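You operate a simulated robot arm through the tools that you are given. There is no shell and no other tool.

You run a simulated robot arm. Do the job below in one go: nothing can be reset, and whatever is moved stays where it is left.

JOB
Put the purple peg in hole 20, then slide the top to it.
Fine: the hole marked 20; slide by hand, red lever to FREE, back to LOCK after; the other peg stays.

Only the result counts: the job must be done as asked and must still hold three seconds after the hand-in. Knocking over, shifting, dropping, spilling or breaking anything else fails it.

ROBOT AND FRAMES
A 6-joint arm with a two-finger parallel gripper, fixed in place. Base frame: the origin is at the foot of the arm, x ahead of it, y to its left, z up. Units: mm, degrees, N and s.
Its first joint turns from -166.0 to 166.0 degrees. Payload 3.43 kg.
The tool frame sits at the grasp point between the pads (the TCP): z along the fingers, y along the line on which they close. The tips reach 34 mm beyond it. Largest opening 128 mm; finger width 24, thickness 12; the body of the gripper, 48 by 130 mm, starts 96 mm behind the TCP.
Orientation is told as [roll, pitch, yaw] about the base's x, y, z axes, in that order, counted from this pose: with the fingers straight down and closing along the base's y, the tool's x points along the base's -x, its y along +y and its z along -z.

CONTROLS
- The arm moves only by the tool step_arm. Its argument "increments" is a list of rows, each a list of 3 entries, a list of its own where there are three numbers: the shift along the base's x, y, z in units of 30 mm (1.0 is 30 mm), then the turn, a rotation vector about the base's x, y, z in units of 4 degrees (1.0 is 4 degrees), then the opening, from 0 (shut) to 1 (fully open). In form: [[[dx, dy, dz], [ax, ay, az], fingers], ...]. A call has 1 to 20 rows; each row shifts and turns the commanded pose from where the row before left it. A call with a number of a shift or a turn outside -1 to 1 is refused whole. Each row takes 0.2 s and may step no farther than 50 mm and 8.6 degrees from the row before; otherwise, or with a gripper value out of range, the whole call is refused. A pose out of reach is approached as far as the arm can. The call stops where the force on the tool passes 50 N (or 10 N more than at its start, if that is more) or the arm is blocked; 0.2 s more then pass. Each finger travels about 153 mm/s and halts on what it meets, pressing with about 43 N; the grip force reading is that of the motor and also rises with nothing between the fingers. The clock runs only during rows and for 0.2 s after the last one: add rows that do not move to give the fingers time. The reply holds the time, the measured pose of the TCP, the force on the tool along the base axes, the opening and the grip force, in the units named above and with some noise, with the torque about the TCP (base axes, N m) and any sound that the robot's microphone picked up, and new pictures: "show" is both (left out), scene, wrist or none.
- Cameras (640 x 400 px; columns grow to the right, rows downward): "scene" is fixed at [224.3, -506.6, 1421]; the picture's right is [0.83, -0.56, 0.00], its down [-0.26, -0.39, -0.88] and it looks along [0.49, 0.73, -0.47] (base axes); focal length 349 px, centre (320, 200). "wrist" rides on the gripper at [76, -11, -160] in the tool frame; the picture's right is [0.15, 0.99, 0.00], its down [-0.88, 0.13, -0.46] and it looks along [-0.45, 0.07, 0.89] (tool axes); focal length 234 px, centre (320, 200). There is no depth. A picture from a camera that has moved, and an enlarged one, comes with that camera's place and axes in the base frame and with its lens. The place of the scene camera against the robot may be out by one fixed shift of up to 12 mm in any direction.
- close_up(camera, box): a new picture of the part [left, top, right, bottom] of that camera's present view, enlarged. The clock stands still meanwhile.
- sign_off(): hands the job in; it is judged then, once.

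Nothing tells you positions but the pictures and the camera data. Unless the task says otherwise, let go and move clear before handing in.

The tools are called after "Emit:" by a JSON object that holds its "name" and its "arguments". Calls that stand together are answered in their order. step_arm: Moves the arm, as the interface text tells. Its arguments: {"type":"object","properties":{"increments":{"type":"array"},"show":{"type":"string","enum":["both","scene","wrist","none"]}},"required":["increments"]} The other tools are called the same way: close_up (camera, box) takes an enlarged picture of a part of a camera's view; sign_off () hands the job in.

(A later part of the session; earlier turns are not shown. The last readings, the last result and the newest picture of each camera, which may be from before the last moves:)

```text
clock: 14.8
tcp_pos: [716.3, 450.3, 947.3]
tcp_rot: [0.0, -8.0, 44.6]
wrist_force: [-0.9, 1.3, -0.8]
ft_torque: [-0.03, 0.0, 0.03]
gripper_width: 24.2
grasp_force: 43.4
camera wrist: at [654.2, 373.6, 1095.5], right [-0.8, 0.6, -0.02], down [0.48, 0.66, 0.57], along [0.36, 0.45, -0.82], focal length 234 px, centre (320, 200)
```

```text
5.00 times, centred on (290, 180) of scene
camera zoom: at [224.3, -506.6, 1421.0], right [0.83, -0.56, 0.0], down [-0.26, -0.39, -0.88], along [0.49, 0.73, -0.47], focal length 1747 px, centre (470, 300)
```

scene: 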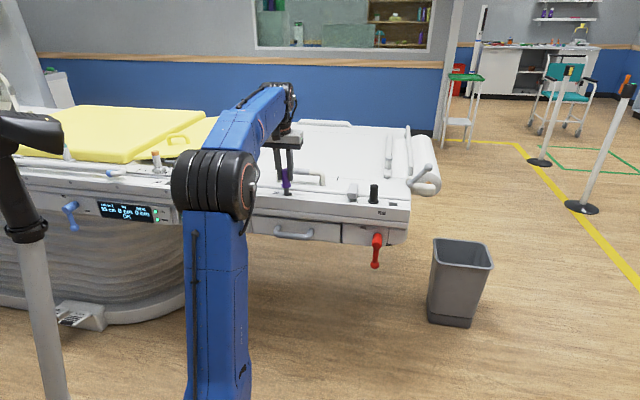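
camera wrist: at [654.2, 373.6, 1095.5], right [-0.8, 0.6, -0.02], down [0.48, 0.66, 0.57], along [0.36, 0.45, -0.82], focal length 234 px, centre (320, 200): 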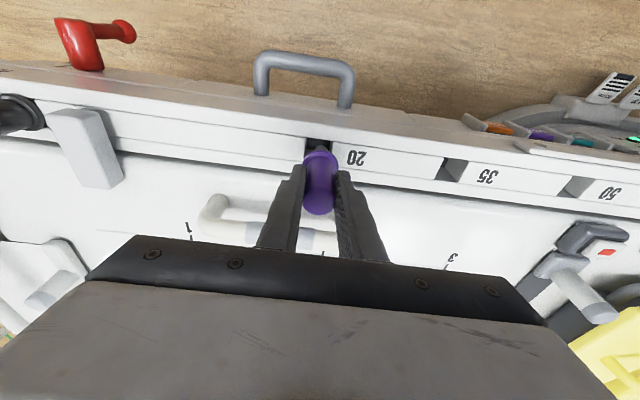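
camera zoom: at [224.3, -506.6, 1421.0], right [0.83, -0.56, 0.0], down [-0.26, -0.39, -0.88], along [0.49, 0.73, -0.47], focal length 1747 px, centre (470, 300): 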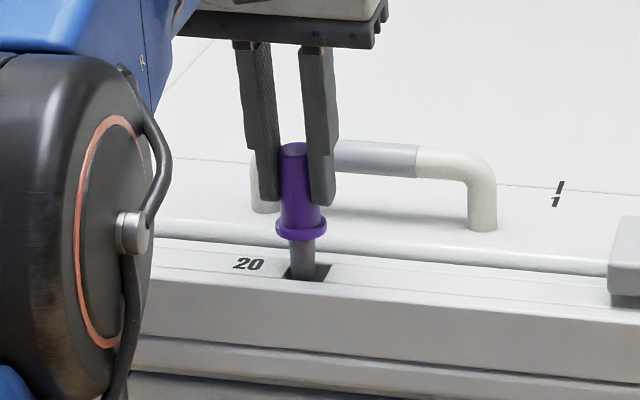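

The shank is about 3–4 mm off centre toward 35, so I'll correct that and lower it.

Emit:
{"name": "step_arm", "arguments": {"increments": [[[0.08, -0.08, 0], [0, 0, 0], 0], [[0, 0, -0.3], [0, 0, 0], 0], [[0, 0, 0], [0, 0, 0], 0]]}}

Emit:
{"name": "close_up", "arguments": {"camera": "wrist", "box": [270, 90, 390, 190]}}

Emit:
{"name": "close_up", "arguments": {"camera": "scene", "box": [250, 140, 330, 220]}}

```text
clock: 15.6
tcp_pos: [719.4, 445.8, 940.2]
tcp_rot: [-0.1, -7.9, 44.5]
wrist_force: [0.5, -1.1, -0.3]
ft_torque: [0.0, 0.04, 0.03]
gripper_width: 23.8
grasp_force: 43.2
camera wrist: at [657.1, 370.7, 1087.1], right [-0.8, 0.6, -0.02], down [0.48, 0.66, 0.57], along [0.36, 0.45, -0.82], focal length 234 px, centre (320, 200)
```

scene: 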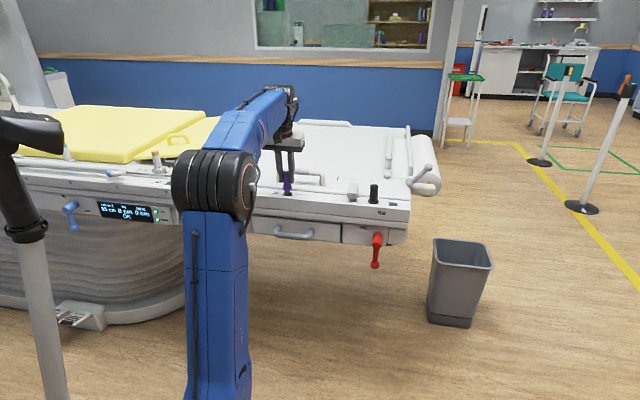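
wrist: 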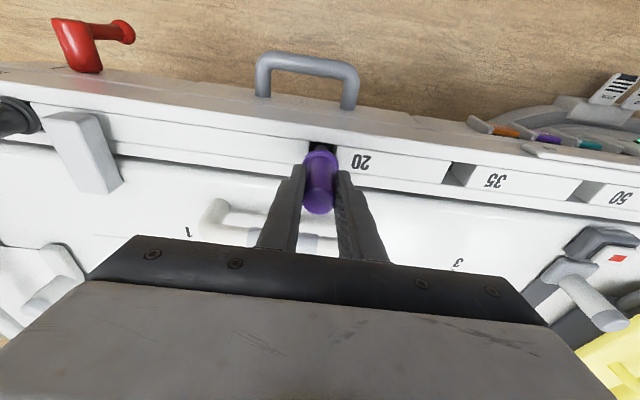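

```text
4.00 times, centred on (330, 140) of wrist
camera zoom: at [657.1, 370.7, 1087.1], right [-0.8, 0.6, -0.02], down [0.48, 0.66, 0.57], along [0.36, 0.45, -0.82], focal length 937 px, centre (280, 440)
```

zoom: 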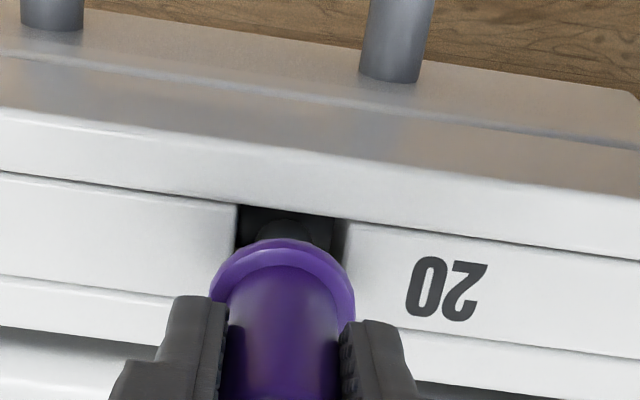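

```text
5.00 times, centred on (290, 180) of scene
camera zoom: at [224.3, -506.6, 1421.0], right [0.83, -0.56, 0.0], down [-0.26, -0.39, -0.88], along [0.49, 0.73, -0.47], focal length 1747 px, centre (470, 300)
```

zoom: 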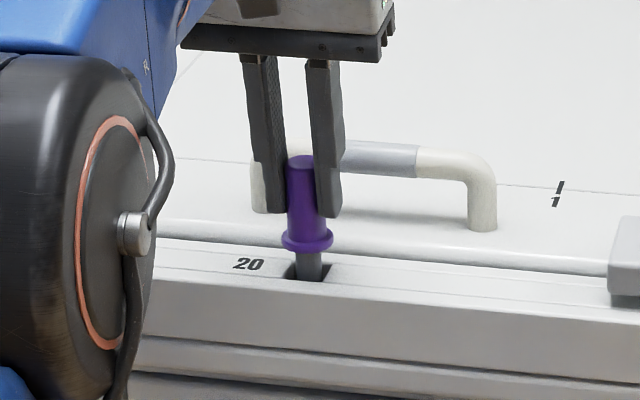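

Emit:
{"name": "step_arm", "arguments": {"increments": [[[0, 0, -0.3], [0, 0, 0], 0], [[0, 0, -0.3], [0, 0, 0], 0], [[0, 0, -0.25], [0, 0, 0], 0], [[0, 0, 0], [0, 0, 0], 0]]}}

Emit:
{"name": "close_up", "arguments": {"camera": "wrist", "box": [270, 90, 390, 190]}}

Emit:
{"name": "close_up", "arguments": {"camera": "scene", "box": [250, 140, 330, 220]}}

```text
clock: 16.6
tcp_pos: [718.9, 448.3, 918.2]
tcp_rot: [0.0, -8.3, 44.6]
wrist_force: [1.7, 5.0, 35.3]
ft_torque: [0.11, -0.38, -0.09]
gripper_width: 24.3
grasp_force: 42.6
camera wrist: at [655.9, 370.2, 1065.2], right [-0.8, 0.6, -0.02], down [0.48, 0.66, 0.58], along [0.36, 0.45, -0.82], focal length 234 px, centre (320, 200)
```

scene: 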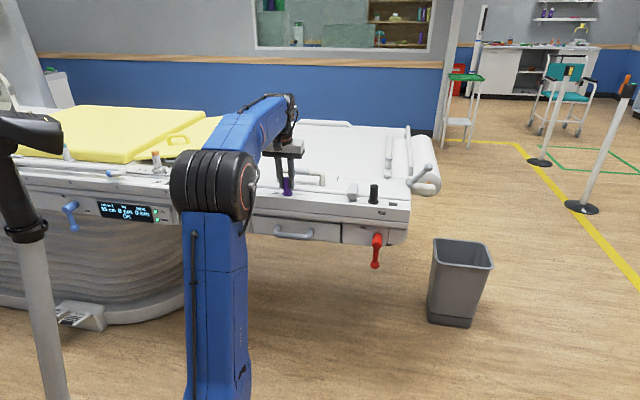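
wrist: 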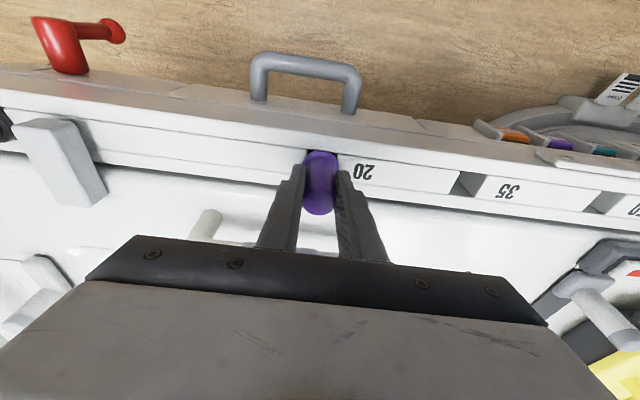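

```text
4.00 times, centred on (330, 140) of wrist
camera zoom: at [655.9, 370.2, 1065.2], right [-0.8, 0.6, -0.02], down [0.48, 0.66, 0.58], along [0.36, 0.45, -0.82], focal length 937 px, centre (280, 440)
```

zoom: 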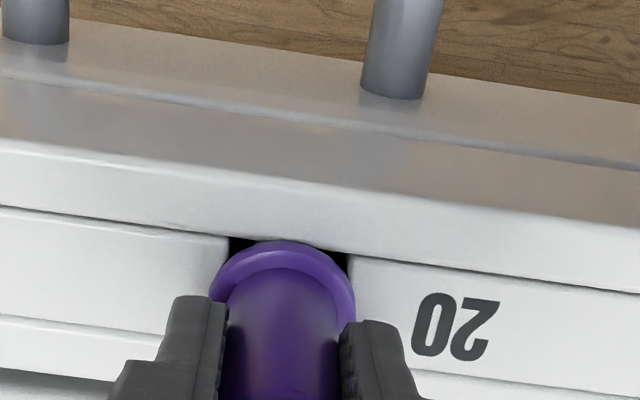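

```text
5.00 times, centred on (290, 180) of scene
camera zoom: at [224.3, -506.6, 1421.0], right [0.83, -0.56, 0.0], down [-0.26, -0.39, -0.88], along [0.49, 0.73, -0.47], focal length 1747 px, centre (470, 300)
```

zoom: 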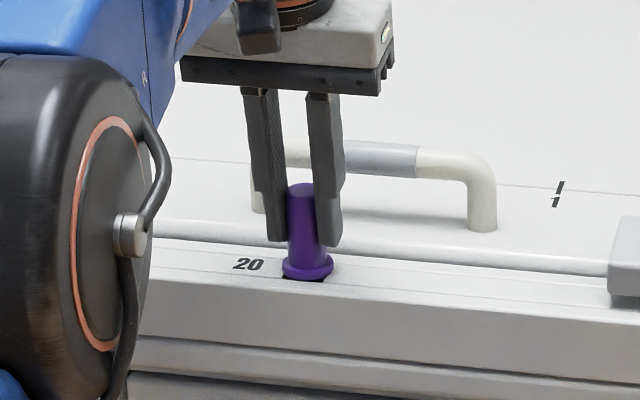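

The reading of 35 N and the collar lying at the rail show the peg is seated; it had slid a few mm in the grip, which accounts for the higher z. I'll relax the push, let go, and look.

Emit:
{"name": "step_arm", "arguments": {"increments": [[[0, 0, 0.1], [0, 0, 0], 0], [[0, 0, 0], [0, 0, 0], 0.35], [[0, 0, 0], [0, 0, 0], 0.35]]}}

Emit:
{"name": "close_up", "arguments": {"camera": "wrist", "box": [270, 90, 390, 190]}}

Emit:
{"name": "close_up", "arguments": {"camera": "scene", "box": [250, 140, 330, 220]}}

```text
clock: 17.4
tcp_pos: [719.5, 446.7, 917.8]
tcp_rot: [-0.1, -7.9, 44.6]
wrist_force: [0.5, 0.5, 0.4]
ft_torque: [0.02, -0.02, 0.0]
gripper_width: 44.7
grasp_force: 0.0
camera wrist: at [656.7, 370.1, 1065.4], right [-0.8, 0.6, -0.02], down [0.48, 0.66, 0.57], along [0.36, 0.45, -0.82], focal length 234 px, centre (320, 200)
```

scene: 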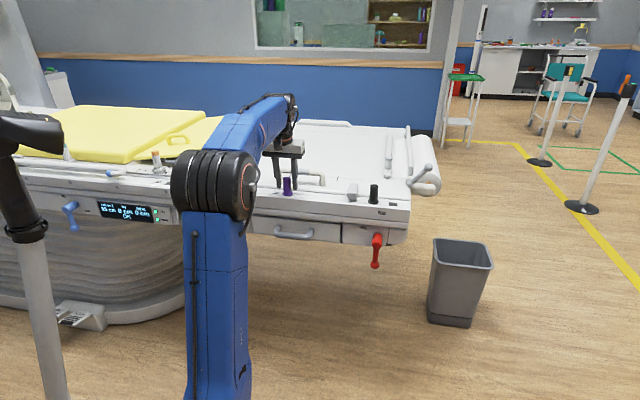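
wrist: 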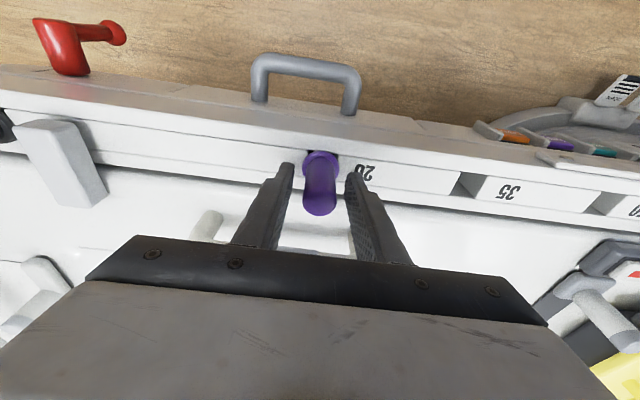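

```text
4.00 times, centred on (330, 140) of wrist
camera zoom: at [656.7, 370.1, 1065.4], right [-0.8, 0.6, -0.02], down [0.48, 0.66, 0.57], along [0.36, 0.45, -0.82], focal length 937 px, centre (280, 440)
```

zoom: 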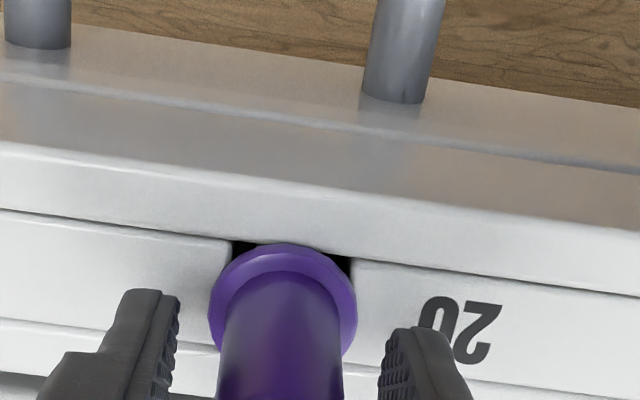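

```text
5.00 times, centred on (290, 180) of scene
camera zoom: at [224.3, -506.6, 1421.0], right [0.83, -0.56, 0.0], down [-0.26, -0.39, -0.88], along [0.49, 0.73, -0.47], focal length 1747 px, centre (470, 300)
```

zoom: 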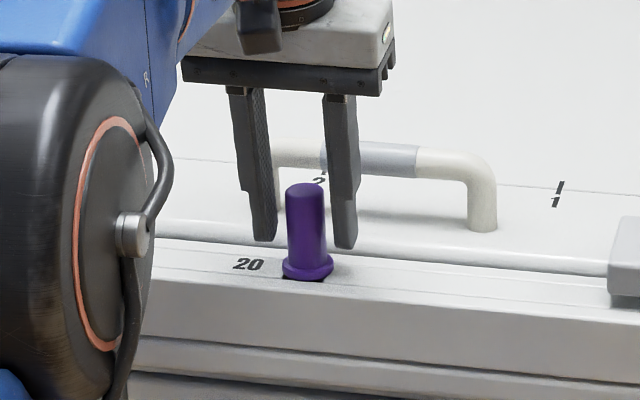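

The purple peg is standing in hole 20. Now I'll back up and come round in front of the table to the red lever. Its hub is at about (893, 174, 742) with the handle hanging about 80 mm down, and FREE should be handle-left. I'll start turning the fingers toward horizontal so they point at the panel.

Emit:
{"name": "step_arm", "arguments": {"increments": [[[0, 0, 0.5], [0, 0, 0], 0.35], [[0, 0, 1], [0, 0, 0], 0.35], [[0, 0, 1], [0, 0, 0], 0.35], [[0, 0, 0.8], [0, 0, 0], 0.35], [[0.246, -0.977, 0], [0, 0, 0], 0.35], [[0.246, -0.977, 0], [0, 0, 0], 0.2], [[0.246, -0.977, 0], [0, 0, 0], 0.0], [[0.246, -0.977, 0], [0, 0, 0], 0.0], [[0.246, -0.977, 0], [0, 0, 0], 0], [[0.246, -0.977, 0], [0, 0, 0], 0], [[0.246, -0.977, 0], [0, 0, 0], 0], [[0.246, -0.977, 0], [0.95, -0.96, 0], 0], [[0.246, -0.977, 0], [0.95, -0.96, 0], 0], [[0.246, -0.977, 0], [0.95, -0.96, 0], 0], [[0.246, -0.977, 0], [0.95, -0.96, 0], 0], [[0.246, -0.977, 0], [0.95, -0.96, 0], 0], [[0.246, -0.977, 0], [0.95, -0.96, 0], 0], [[0, 0, 0], [0, 0, 0], 0]]}}

Emit:
{"name": "close_up", "arguments": {"camera": "scene", "box": [230, 110, 450, 280]}}

```text
clock: 21.2
tcp_pos: [814.6, 64.5, 1017.1]
tcp_rot: [0.1, -40.5, 44.6]
wrist_force: [0.3, -0.4, 0.6]
ft_torque: [0.03, 0.0, 0.0]
gripper_width: 0.0
grasp_force: 32.9
camera wrist: at [706.6, -56.6, 1089.4], right [-0.77, 0.63, -0.09], down [0.18, 0.35, 0.92], along [0.61, 0.69, -0.38], focal length 234 px, centre (320, 200)
```

scene: 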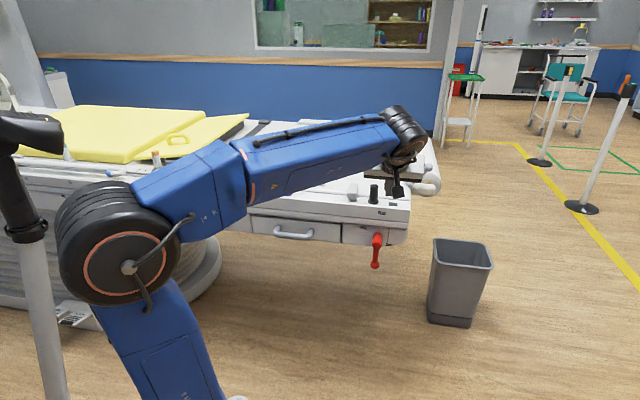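
wrist: 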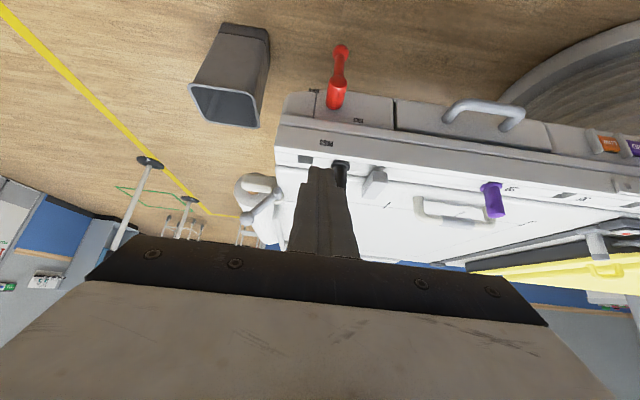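

```text
2.35 times, centred on (340, 195) of scene
camera zoom: at [224.3, -506.6, 1421.0], right [0.83, -0.56, 0.0], down [-0.26, -0.39, -0.88], along [0.49, 0.73, -0.47], focal length 822 px, centre (273, 212)
```

zoom: 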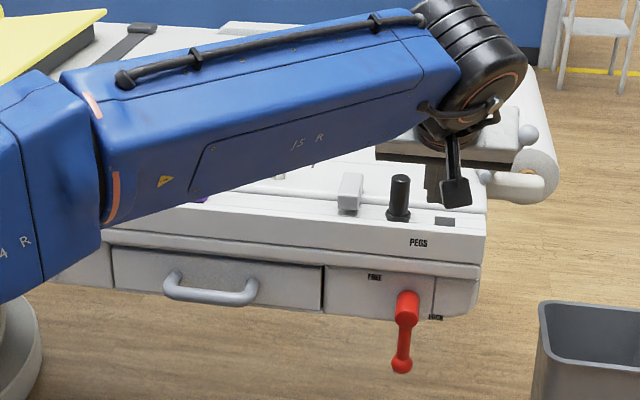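

Emit:
{"name": "step_arm", "arguments": {"increments": [[[0.08, -0.08, -0.92], [0.652, -0.659, 0], 0], [[0.08, -0.08, -0.92], [0.652, -0.659, 0], 0], [[0.08, -0.08, -0.92], [0.652, -0.659, 0], 0], [[0.08, -0.08, -0.92], [0.652, -0.659, 0], 0], [[0.08, -0.08, -0.92], [0.652, -0.659, 0], 0], [[0.08, -0.08, -0.92], [0.652, -0.659, 0], 0], [[0, 0, 0], [0, 0, 0], 0]]}}

```text
clock: 22.8
tcp_pos: [831.4, 49.4, 853.8]
tcp_rot: [0.2, -62.8, 44.5]
wrist_force: [0.0, 0.3, -0.2]
ft_torque: [-0.03, 0.01, 0.0]
gripper_width: 0.0
grasp_force: 32.7
camera wrist: at [712.2, -81.9, 859.2], right [-0.74, 0.66, -0.13], down [-0.09, 0.09, 0.99], along [0.66, 0.75, -0.01], focal length 234 px, centre (320, 200)
```

scene: 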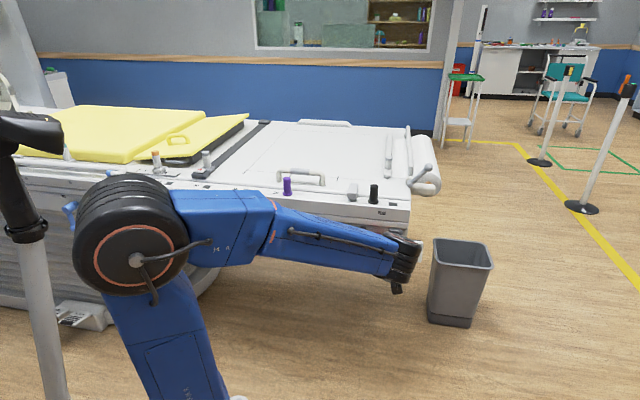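
wrist: 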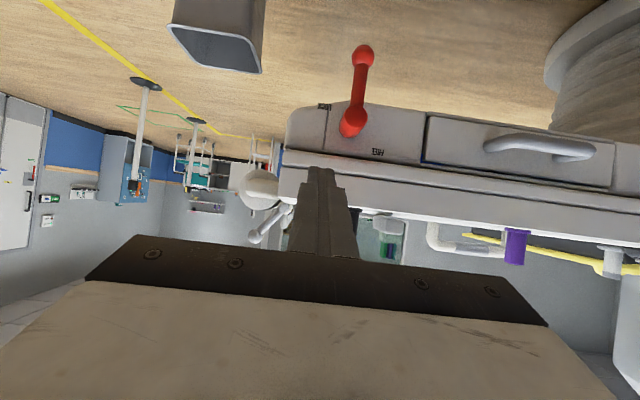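

The lever is clearly in view: the hub near z 745 and the ball near z 659, at rail coordinate about +320 mm from hole 20. I'll carry on to horizontal and down, to the right side of the handle.

Emit:
{"name": "step_arm", "arguments": {"increments": [[[0.02, -0.02, -0.91], [0.652, -0.659, 0], 0], [[0.02, -0.02, -0.91], [0.652, -0.659, 0], 0], [[0.02, -0.02, -0.91], [0.652, -0.659, 0], 0], [[0.02, -0.02, -0.91], [0.652, -0.659, 0], 0], [[0.02, -0.02, -0.91], [0.652, -0.659, 0], 0], [[0.02, -0.02, -0.91], [0.652, -0.659, 0], 0], [[0, 0, 0], [0, 0, 0], 0]]}}

Emit:
{"name": "close_up", "arguments": {"camera": "wrist", "box": [240, 60, 440, 260]}}

Emit:
{"name": "close_up", "arguments": {"camera": "scene", "box": [330, 200, 450, 310]}}

```text
clock: 24.4
tcp_pos: [832.7, 48.4, 686.6]
tcp_rot: [0.5, -85.0, 44.3]
wrist_force: [-0.4, 0.9, 0.4]
ft_torque: [0.0, 0.01, -0.02]
gripper_width: 0.0
grasp_force: 32.9
camera wrist: at [721.5, -75.9, 623.7], right [-0.7, 0.69, -0.15], down [-0.36, -0.17, 0.92], along [0.61, 0.7, 0.37], focal length 234 px, centre (320, 200)
```

scene: 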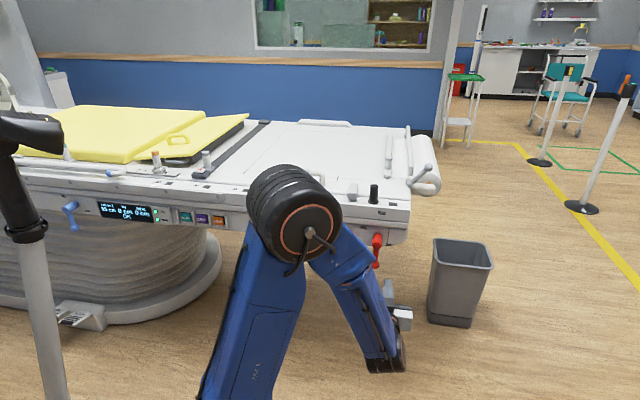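
wrist: 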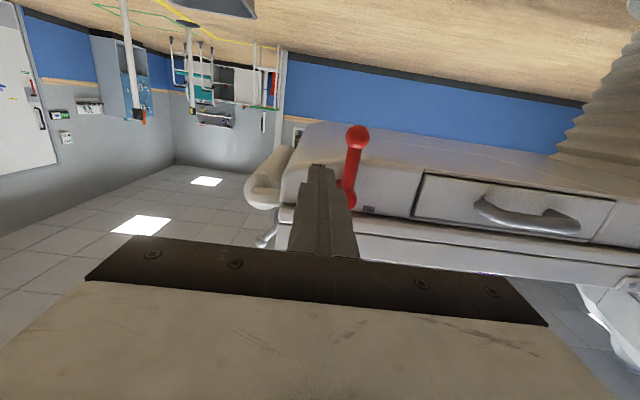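

```text
2.00 times, centred on (340, 160) of wrist
camera zoom: at [721.5, -75.9, 623.7], right [-0.7, 0.69, -0.15], down [-0.36, -0.17, 0.92], along [0.61, 0.7, 0.37], focal length 468 px, centre (280, 280)
```

zoom: 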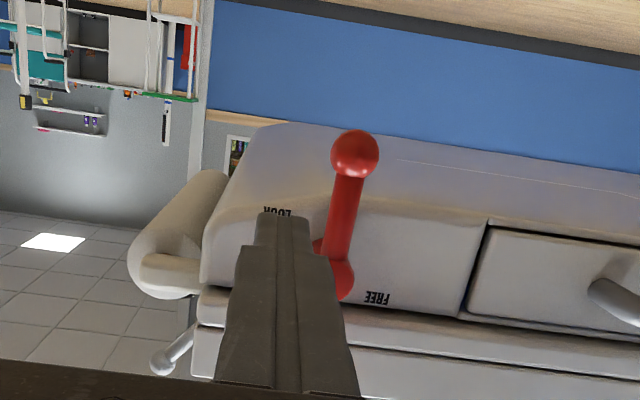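

```text
3.64 times, centred on (390, 255) of scene
camera zoom: at [224.3, -506.6, 1421.0], right [0.83, -0.56, 0.0], down [-0.26, -0.39, -0.88], along [0.49, 0.73, -0.47], focal length 1270 px, centre (66, 0)
```

zoom: 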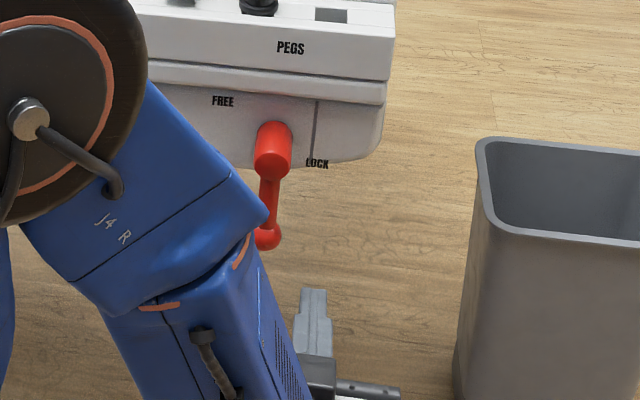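

Emit:
{"name": "step_arm", "arguments": {"increments": [[[0.717, 0.708, 0], [0, 0, 0], 0], [[0.717, 0.708, 0], [0, 0, 0], 0], [[0.717, 0.708, 0], [0, 0, 0], 0], [[0.717, 0.708, 0], [0, 0, 0], 0], [[0, 0, 0], [0, 0, 0], 0]]}}

Emit:
{"name": "close_up", "arguments": {"camera": "wrist", "box": [240, 60, 440, 260]}}

Emit:
{"name": "close_up", "arguments": {"camera": "scene", "box": [330, 200, 450, 310]}}

```text
clock: 25.6
tcp_pos: [921.5, 132.9, 689.5]
tcp_rot: [1.0, -84.9, 43.5]
wrist_force: [-0.4, 0.3, 0.2]
ft_torque: [0.01, 0.0, 0.02]
gripper_width: 0.1
grasp_force: 32.9
camera wrist: at [809.3, 8.1, 626.3], right [-0.7, 0.69, -0.14], down [-0.36, -0.17, 0.92], along [0.61, 0.7, 0.37], focal length 234 px, centre (320, 200)
```

scene: 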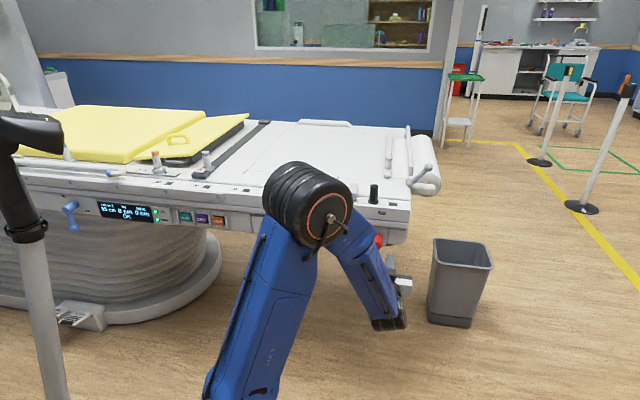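
wrist: 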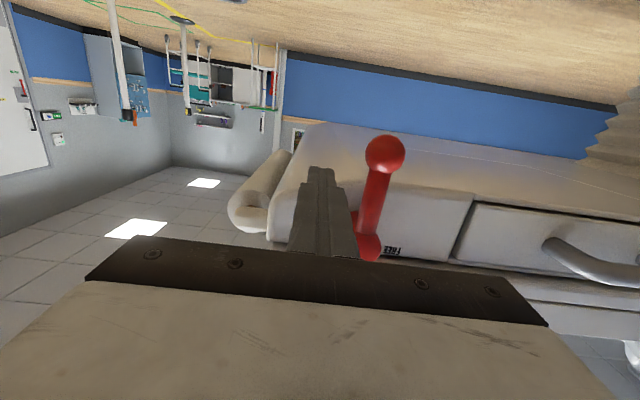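

```text
2.00 times, centred on (340, 160) of wrist
camera zoom: at [809.3, 8.1, 626.3], right [-0.7, 0.69, -0.14], down [-0.36, -0.17, 0.92], along [0.61, 0.7, 0.37], focal length 468 px, centre (280, 280)
```

zoom: 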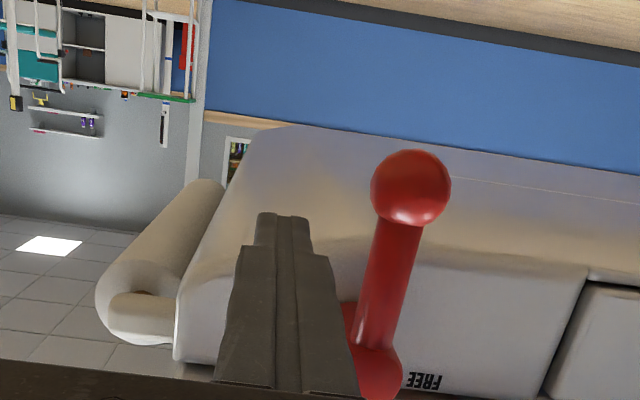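

```text
3.64 times, centred on (390, 255) of scene
camera zoom: at [224.3, -506.6, 1421.0], right [0.83, -0.56, 0.0], down [-0.26, -0.39, -0.88], along [0.49, 0.73, -0.47], focal length 1270 px, centre (66, 0)
```

zoom: 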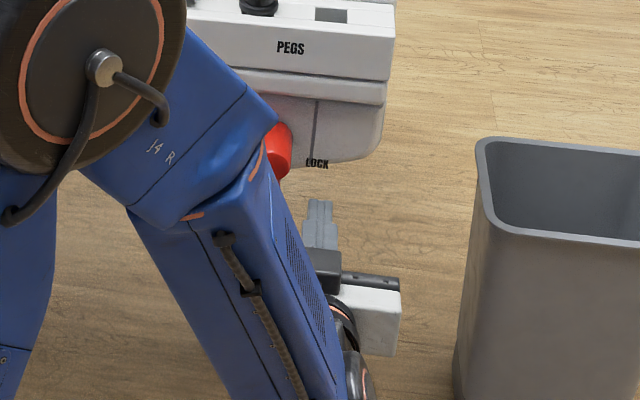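

The closed fingers are level with the handle, about 20 mm to its right. I'll push it gently leftward along its arc and watch the force.

Emit:
{"name": "step_arm", "arguments": {"increments": [[[-0.258, 0.261, 0.09], [0, 0, 0], 0], [[-0.258, 0.261, 0.09], [0, 0, 0], 0], [[-0.1875, 0.1896, -0.07], [0, 0, 0], 0], [[-0.1875, 0.1896, -0.07], [0, 0, 0], 0], [[-0.151, 0.153, -0.022], [0, 0, 0], 0], [[0, 0, 0], [0, 0, 0], 0]]}}

Emit:
{"name": "close_up", "arguments": {"camera": "wrist", "box": [240, 60, 440, 260]}}

```text
clock: 27.0
tcp_pos: [888.7, 163.3, 688.6]
tcp_rot: [0.9, -84.9, 43.8]
wrist_force: [0.7, 0.2, -0.3]
ft_torque: [0.03, -0.02, 0.02]
gripper_width: 0.1
grasp_force: 32.6
camera wrist: at [777.2, 38.9, 626.3], right [-0.71, 0.69, -0.14], down [-0.36, -0.17, 0.92], along [0.61, 0.7, 0.37], focal length 234 px, centre (320, 200)
```

scene: 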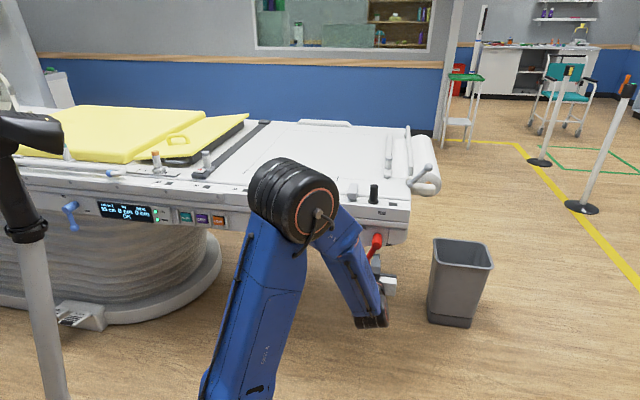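
wrist: 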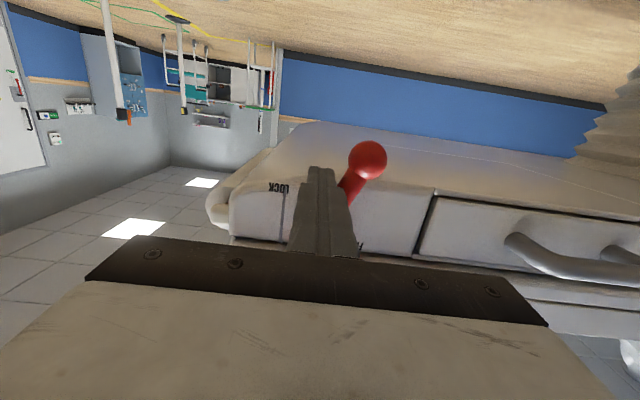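

```text
2.00 times, centred on (340, 160) of wrist
camera zoom: at [777.2, 38.9, 626.3], right [-0.71, 0.69, -0.14], down [-0.36, -0.17, 0.92], along [0.61, 0.7, 0.37], focal length 468 px, centre (280, 280)
```

zoom: 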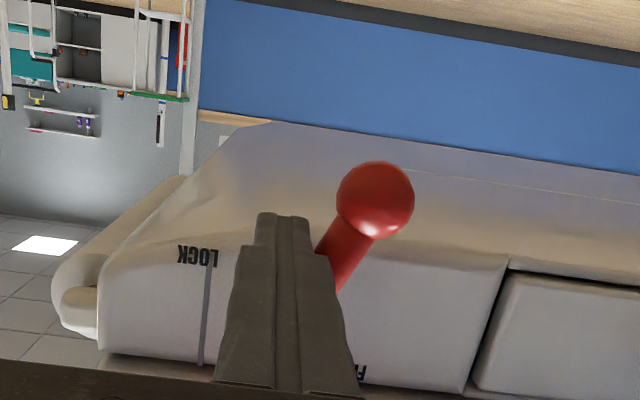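

The handle swings freely. I'll continue along the arc.

Emit:
{"name": "step_arm", "arguments": {"increments": [[[-0.15, 0.152, 0.03], [0, 0, 0], 0], [[-0.162, 0.164, 0.04], [0, 0, 0], 0], [[-0.162, 0.164, 0.04], [0, 0, 0], 0], [[-0.157, 0.159, 0.117], [0, 0, 0], 0], [[-0.157, 0.159, 0.117], [0, 0, 0], 0], [[-0.132, 0.134, 0.188], [0, 0, 0], 0], [[-0.132, 0.134, 0.188], [0, 0, 0], 0], [[0, 0, 0], [0, 0, 0], 0]]}}

Emit:
{"name": "close_up", "arguments": {"camera": "wrist", "box": [240, 60, 440, 260]}}

Emit:
{"name": "close_up", "arguments": {"camera": "scene", "box": [330, 200, 450, 310]}}

```text
clock: 28.8
tcp_pos: [857.3, 195.9, 708.7]
tcp_rot: [0.9, -85.0, 43.9]
wrist_force: [0.0, 0.7, 0.6]
ft_torque: [-0.03, -0.02, 0.01]
gripper_width: 0.1
grasp_force: 32.9
camera wrist: at [745.2, 72.1, 646.9], right [-0.7, 0.69, -0.14], down [-0.36, -0.17, 0.92], along [0.61, 0.7, 0.37], focal length 234 px, centre (320, 200)
```

scene: 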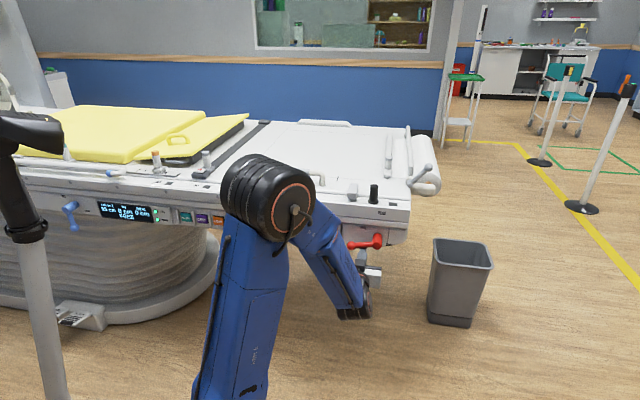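
wrist: 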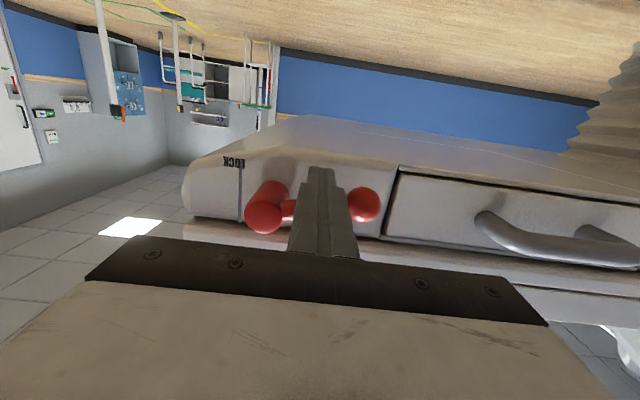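

```text
2.00 times, centred on (340, 160) of wrist
camera zoom: at [745.2, 72.1, 646.9], right [-0.7, 0.69, -0.14], down [-0.36, -0.17, 0.92], along [0.61, 0.7, 0.37], focal length 468 px, centre (280, 280)
```

zoom: 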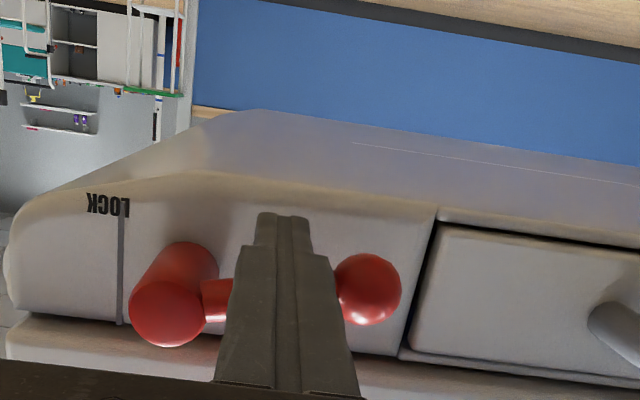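

```text
3.64 times, centred on (390, 255) of scene
camera zoom: at [224.3, -506.6, 1421.0], right [0.83, -0.56, 0.0], down [-0.26, -0.39, -0.88], along [0.49, 0.73, -0.47], focal length 1270 px, centre (66, 0)
```

zoom: 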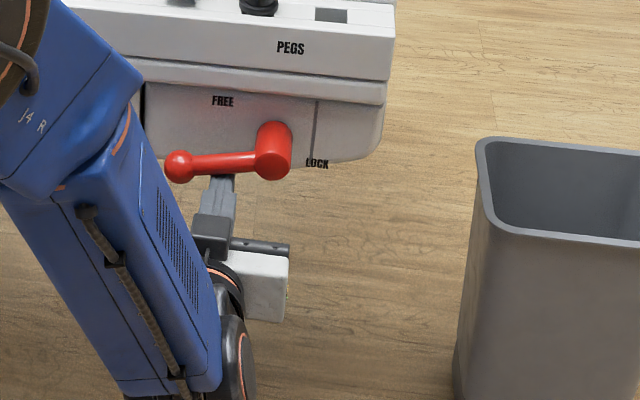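

The handle is at about 80° now. I'll push it the rest of the way, watching for the end stop.

Emit:
{"name": "step_arm", "arguments": {"increments": [[[-0.09, 0.091, 0.2], [0, 0, 0], 0], [[-0.06, 0.061, 0.2], [0, 0, 0], 0], [[0, 0, 0.1], [0, 0, 0], 0], [[0, 0, 0], [0, 0, 0], 0]]}}

Emit:
{"name": "close_up", "arguments": {"camera": "scene", "box": [330, 200, 450, 310]}}

Emit:
{"name": "close_up", "arguments": {"camera": "scene", "box": [60, 190, 260, 250]}}

```text
clock: 29.8
tcp_pos: [852.0, 200.8, 721.8]
tcp_rot: [2.1, -84.7, 42.6]
wrist_force: [-8.4, -5.1, -29.6]
ft_torque: [-0.37, 0.39, 0.0]
gripper_width: 0.0
grasp_force: 33.0
camera wrist: at [740.2, 75.7, 660.7], right [-0.71, 0.69, -0.14], down [-0.35, -0.17, 0.92], along [0.61, 0.7, 0.37], focal length 234 px, centre (320, 200)
```

scene: 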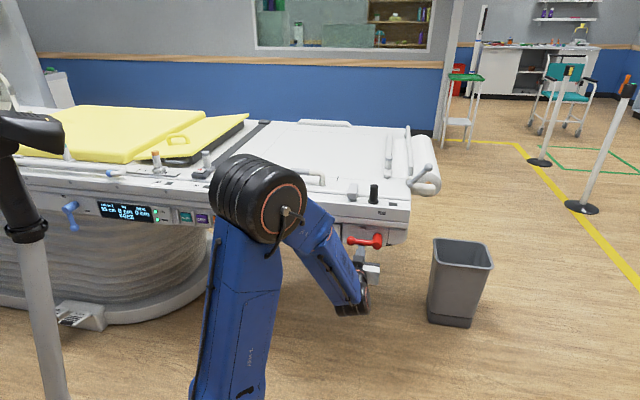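
wrist: 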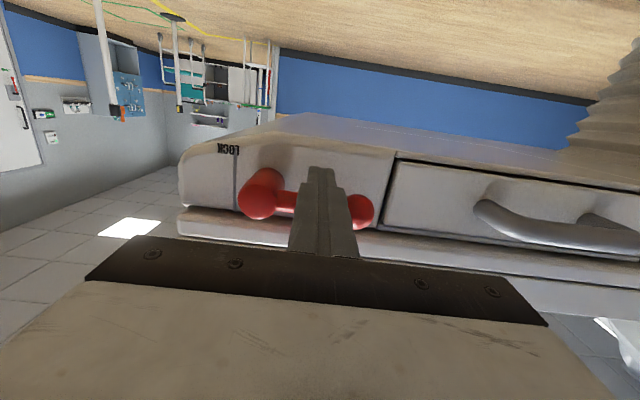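

```text
3.64 times, centred on (390, 255) of scene
camera zoom: at [224.3, -506.6, 1421.0], right [0.83, -0.56, 0.0], down [-0.26, -0.39, -0.88], along [0.49, 0.73, -0.47], focal length 1270 px, centre (66, 0)
```

zoom: 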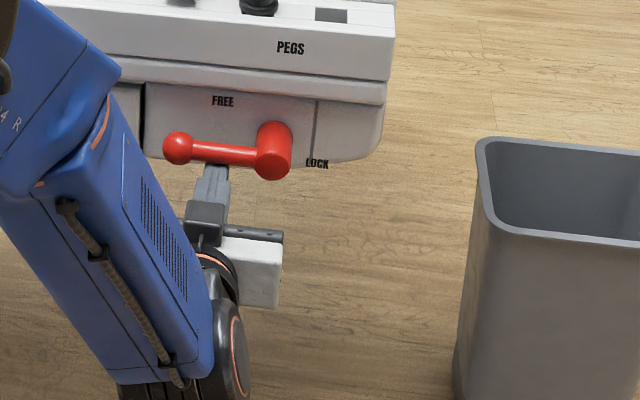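

```text
3.20 times, centred on (160, 220) of scene
camera zoom: at [224.3, -506.6, 1421.0], right [0.83, -0.56, 0.0], down [-0.26, -0.39, -0.88], along [0.49, 0.73, -0.47], focal length 1118 px, centre (832, 136)
```

zoom: 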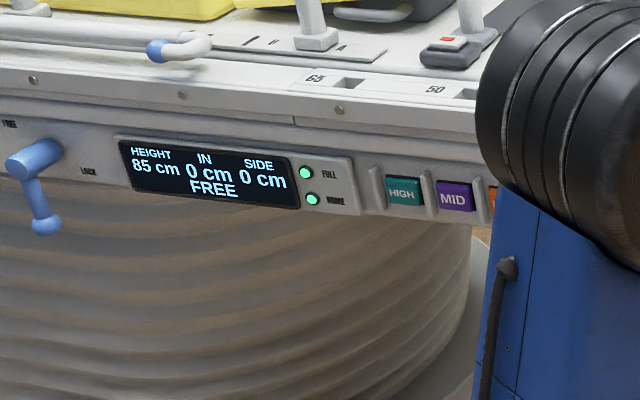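

The display now reads FREE and the handle is at its stop. I'll ease off downward, back out, and check it stays.

Emit:
{"name": "step_arm", "arguments": {"increments": [[[0, 0, -0.3], [0, 0, 0], 0], [[0, 0, -0.3], [0, 0, 0], 0], [[-0.717, -0.708, 0], [0, 0, 0], 0], [[-0.717, -0.708, 0], [0, 0, 0], 0], [[-0.717, -0.708, 0], [0, 0, 0], 0], [[-0.717, -0.708, 0], [0, 0, 0], 0], [[-0.717, -0.708, 0], [0, 0, 0], 0], [[0, 0, 0], [0, 0, 0], 0]]}}

Emit:
{"name": "close_up", "arguments": {"camera": "scene", "box": [60, 170, 460, 310]}}

Emit:
{"name": "close_up", "arguments": {"camera": "wrist", "box": [180, 80, 560, 280]}}

```text
clock: 31.6
tcp_pos: [813.4, 98.8, 734.3]
tcp_rot: [1.3, -84.7, 43.6]
wrist_force: [0.8, 0.2, -0.3]
ft_torque: [0.0, 0.0, -0.02]
gripper_width: 0.0
grasp_force: 33.1
out of reach, approached as far as the arm can: row 4, 5, 6, 7
camera wrist: at [702.4, -26.2, 672.4], right [-0.71, 0.69, -0.14], down [-0.36, -0.17, 0.92], along [0.61, 0.7, 0.37], focal length 234 px, centre (320, 200)
```

scene: 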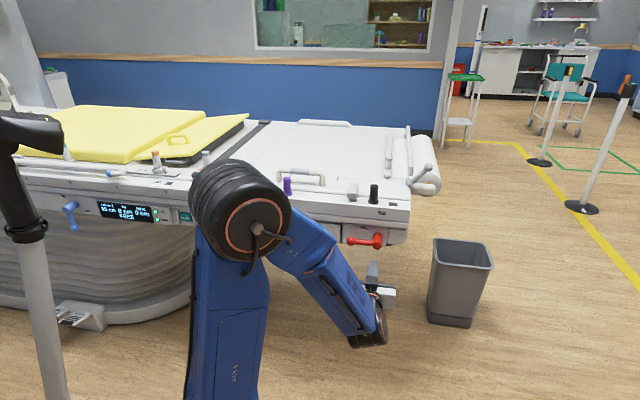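
wrist: 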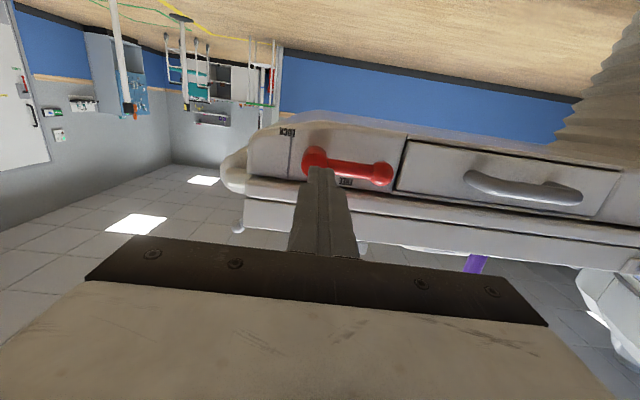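

```text
1.60 times, centred on (260, 240) of scene
camera zoom: at [224.3, -506.6, 1421.0], right [0.83, -0.56, 0.0], down [-0.26, -0.39, -0.88], along [0.49, 0.73, -0.47], focal length 559 px, centre (416, 136)
```

zoom: 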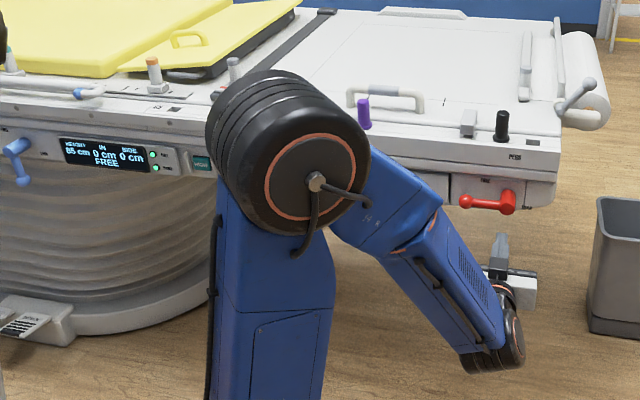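

```text
1.68 times, centred on (370, 180) of wrist
camera zoom: at [702.4, -26.2, 672.4], right [-0.71, 0.69, -0.14], down [-0.36, -0.17, 0.92], along [0.61, 0.7, 0.37], focal length 394 px, centre (236, 234)
```

zoom: 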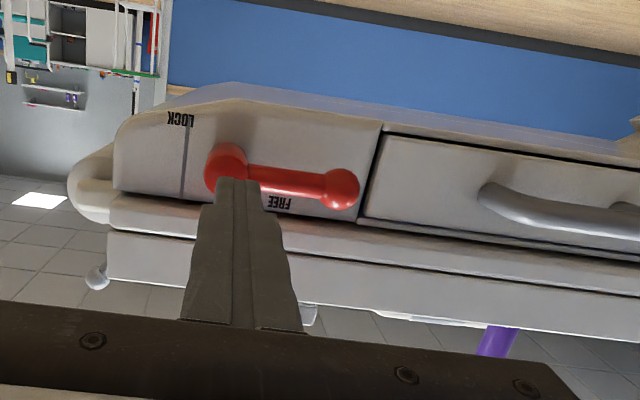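

FREE holds. Next is the top's handle. I'll bring the hand back up and turn the fingers toward straight down again, keeping clear of the table's front.

Emit:
{"name": "step_arm", "arguments": {"increments": [[[0.9, -0.5, 0.9], [-0.6, 0.607, 0], 0], [[0.9, -0.5, 0.9], [-0.6, 0.607, 0], 0], [[0.9, -0.5, 0.9], [-0.6, 0.607, 0], 0], [[0, 0, 1], [-0.8, 0.81, 0], 0], [[0, 0, 1], [-0.8, 0.81, 0], 0], [[0, 0, 1], [-0.8, 0.81, 0], 0], [[0, 0, 1], [-0.8, 0.81, 0], 0], [[0, 0, 1], [-0.8, 0.81, 0], 0], [[0, 0, 1], [-0.8, 0.81, 0], 0], [[0, 0, 1], [-0.8, 0.81, 0], 0], [[0, 0, 1], [-0.8, 0.81, 0], 0], [[0, 0, 0], [0, 0, 0], 0]]}}

```text
clock: 34.2
tcp_pos: [893.5, 55.8, 1057.6]
tcp_rot: [0.1, -38.3, 44.5]
wrist_force: [0.5, 0.6, -0.1]
ft_torque: [0.05, 0.0, -0.02]
gripper_width: 0.0
grasp_force: 32.9
camera wrist: at [789.1, -63.0, 1135.2], right [-0.78, 0.62, -0.09], down [0.2, 0.38, 0.9], along [0.6, 0.68, -0.42], focal length 234 px, centre (320, 200)
```

scene: 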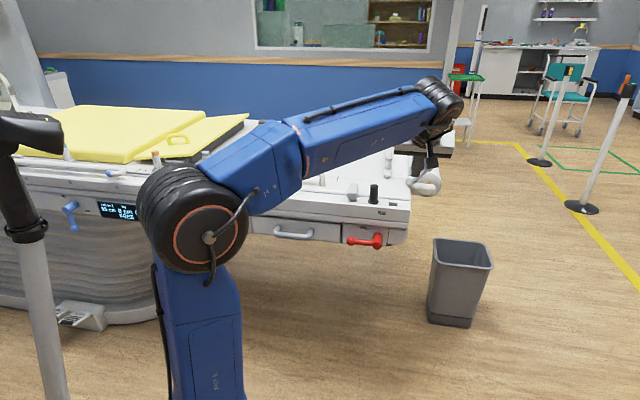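
wrist: 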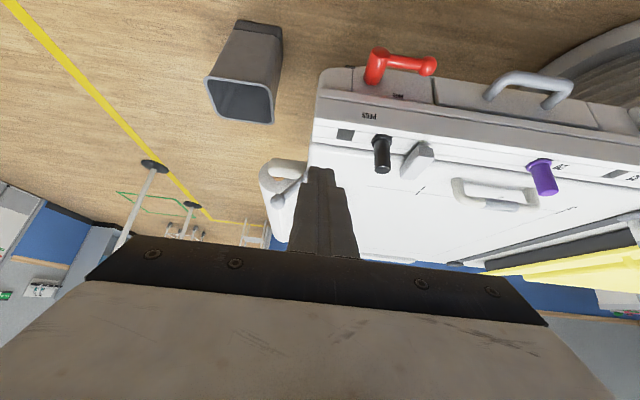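

Emit:
{"name": "step_arm", "arguments": {"increments": [[[-0.163, 0.934, 0], [-0.666, 0.673, 0], 0], [[-0.163, 0.934, 0], [-0.666, 0.673, 0], 0], [[-0.163, 0.934, 0], [-0.666, 0.673, 0], 0], [[-0.163, 0.934, 0], [-0.666, 0.673, 0], 0], [[-0.163, 0.934, 0], [-0.666, 0.673, 0], 0], [[-0.163, 0.934, 0], [-0.666, 0.673, 0], 0], [[-0.163, 0.934, 0], [-0.666, 0.673, 0], 0], [[-0.163, 0.934, 0], [-0.666, 0.673, 0], 0], [[-0.163, 0.934, 0], [0, 0, 0], 0], [[-0.163, 0.934, 0], [0, 0, 0], 0], [[-0.163, 0.934, 0], [0, 0, 0], 0], [[-0.163, 0.934, 0], [0, 0, 0], 0], [[0, 0, 0], [0, 0, 0], 0]]}}

Emit:
{"name": "close_up", "arguments": {"camera": "wrist", "box": [140, 80, 500, 260]}}

Emit:
{"name": "close_up", "arguments": {"camera": "scene", "box": [240, 110, 440, 230]}}

```text
clock: 37.0
tcp_pos: [834.9, 389.9, 1054.8]
tcp_rot: [0.0, -7.9, 44.6]
wrist_force: [0.1, -0.2, 0.3]
ft_torque: [0.0, 0.02, 0.03]
gripper_width: 0.0
grasp_force: 33.5
camera wrist: at [771.8, 312.8, 1202.7], right [-0.8, 0.6, -0.02], down [0.48, 0.66, 0.57], along [0.36, 0.45, -0.82], focal length 234 px, centre (320, 200)
```

scene: 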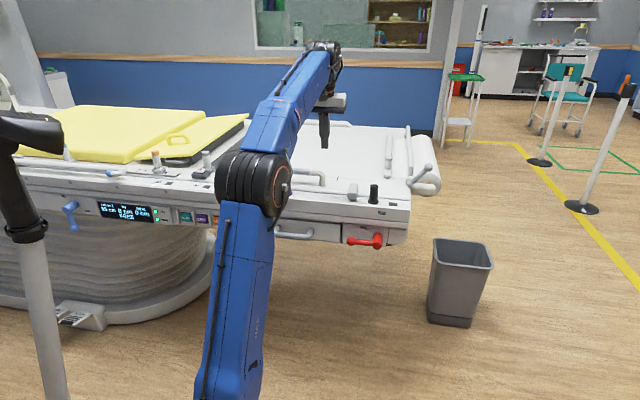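
wrist: 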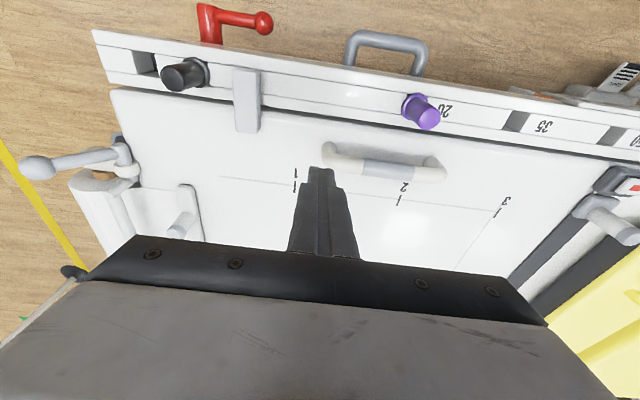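

```text
1.78 times, centred on (320, 170) of wrist
camera zoom: at [771.8, 312.8, 1202.7], right [-0.8, 0.6, -0.02], down [0.48, 0.66, 0.57], along [0.36, 0.45, -0.82], focal length 416 px, centre (320, 253)
```

zoom: 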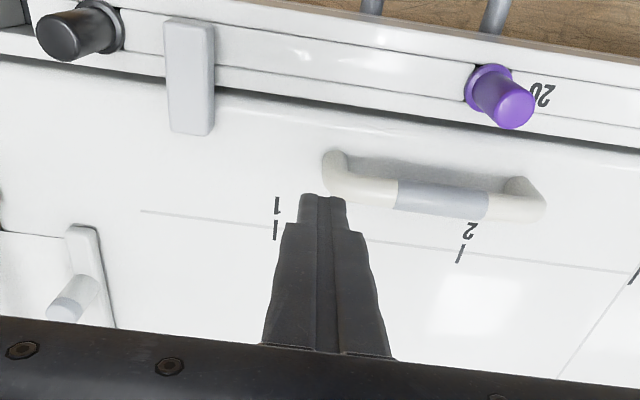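

```text
3.20 times, centred on (340, 170) of scene
camera zoom: at [224.3, -506.6, 1421.0], right [0.83, -0.56, 0.0], down [-0.26, -0.39, -0.88], along [0.49, 0.73, -0.47], focal length 1118 px, centre (256, 296)
```

zoom: 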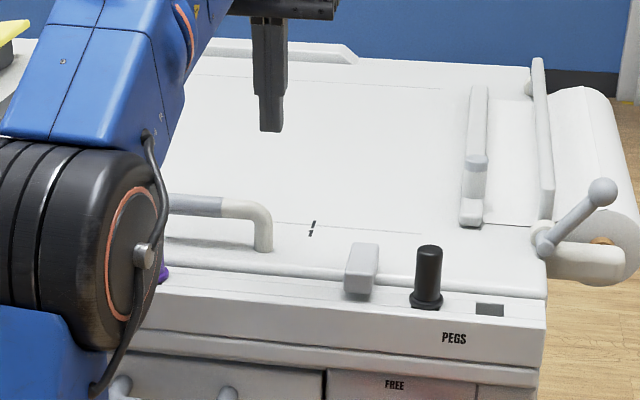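

The handle runs along the rail, its right post at about (843, 421). I'll put the closed fingers just to the right of that post so I can push it (and the top) leftward.

Emit:
{"name": "step_arm", "arguments": {"increments": [[[0.62, 0.02, -0.6], [0, 0, 0], 0], [[0.62, 0.02, -0.8], [0, 0, 0], 0], [[0, 0, -0.9], [0, 0, 0], 0], [[0, 0, -0.9], [0, 0, 0], 0], [[0, 0, 0], [0, 0, 0], 0]]}}

Emit:
{"name": "close_up", "arguments": {"camera": "wrist", "box": [140, 80, 500, 260]}}

Emit:
{"name": "close_up", "arguments": {"camera": "scene", "box": [270, 130, 400, 220]}}

```text
clock: 38.2
tcp_pos: [872.1, 390.5, 959.3]
tcp_rot: [-0.1, -8.0, 44.6]
wrist_force: [0.5, 0.1, 0.0]
ft_torque: [0.0, 0.02, -0.01]
gripper_width: 0.1
grasp_force: 32.7
camera wrist: at [809.8, 313.9, 1107.0], right [-0.8, 0.6, -0.02], down [0.48, 0.66, 0.57], along [0.36, 0.45, -0.82], focal length 234 px, centre (320, 200)
```

scene: 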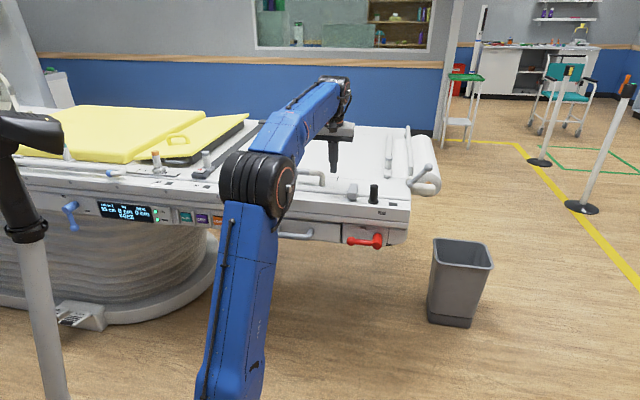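
wrist: 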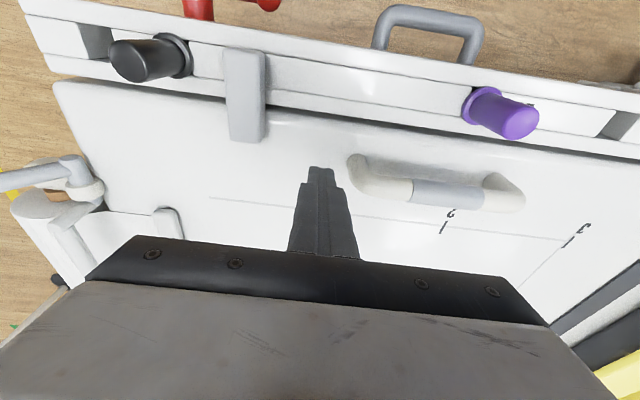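

```text
1.78 times, centred on (320, 170) of wrist
camera zoom: at [809.8, 313.9, 1107.0], right [-0.8, 0.6, -0.02], down [0.48, 0.66, 0.57], along [0.36, 0.45, -0.82], focal length 416 px, centre (320, 253)
```

zoom: 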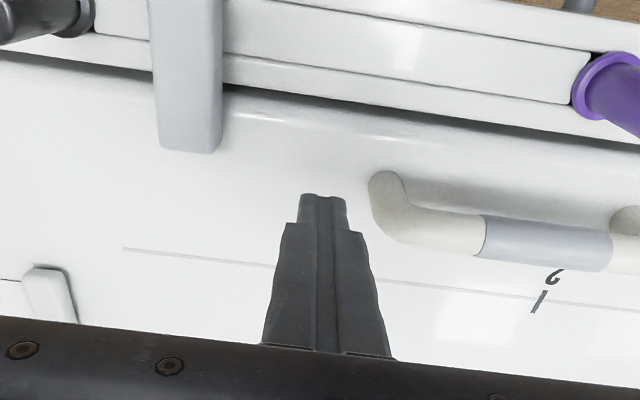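

```text
4.44 times, centred on (335, 175) of scene
camera zoom: at [224.3, -506.6, 1421.0], right [0.83, -0.56, 0.0], down [-0.26, -0.39, -0.88], along [0.49, 0.73, -0.47], focal length 1553 px, centre (253, 311)
```

zoom: 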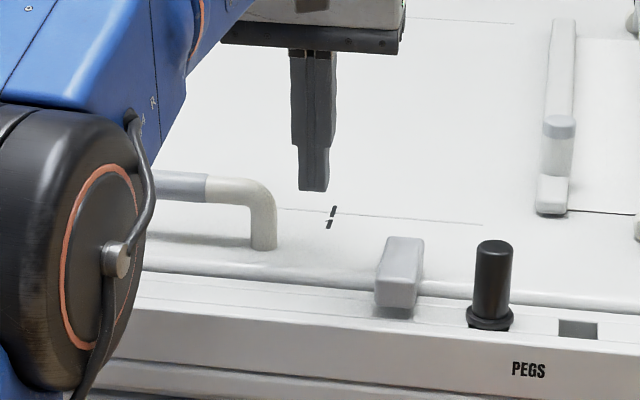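

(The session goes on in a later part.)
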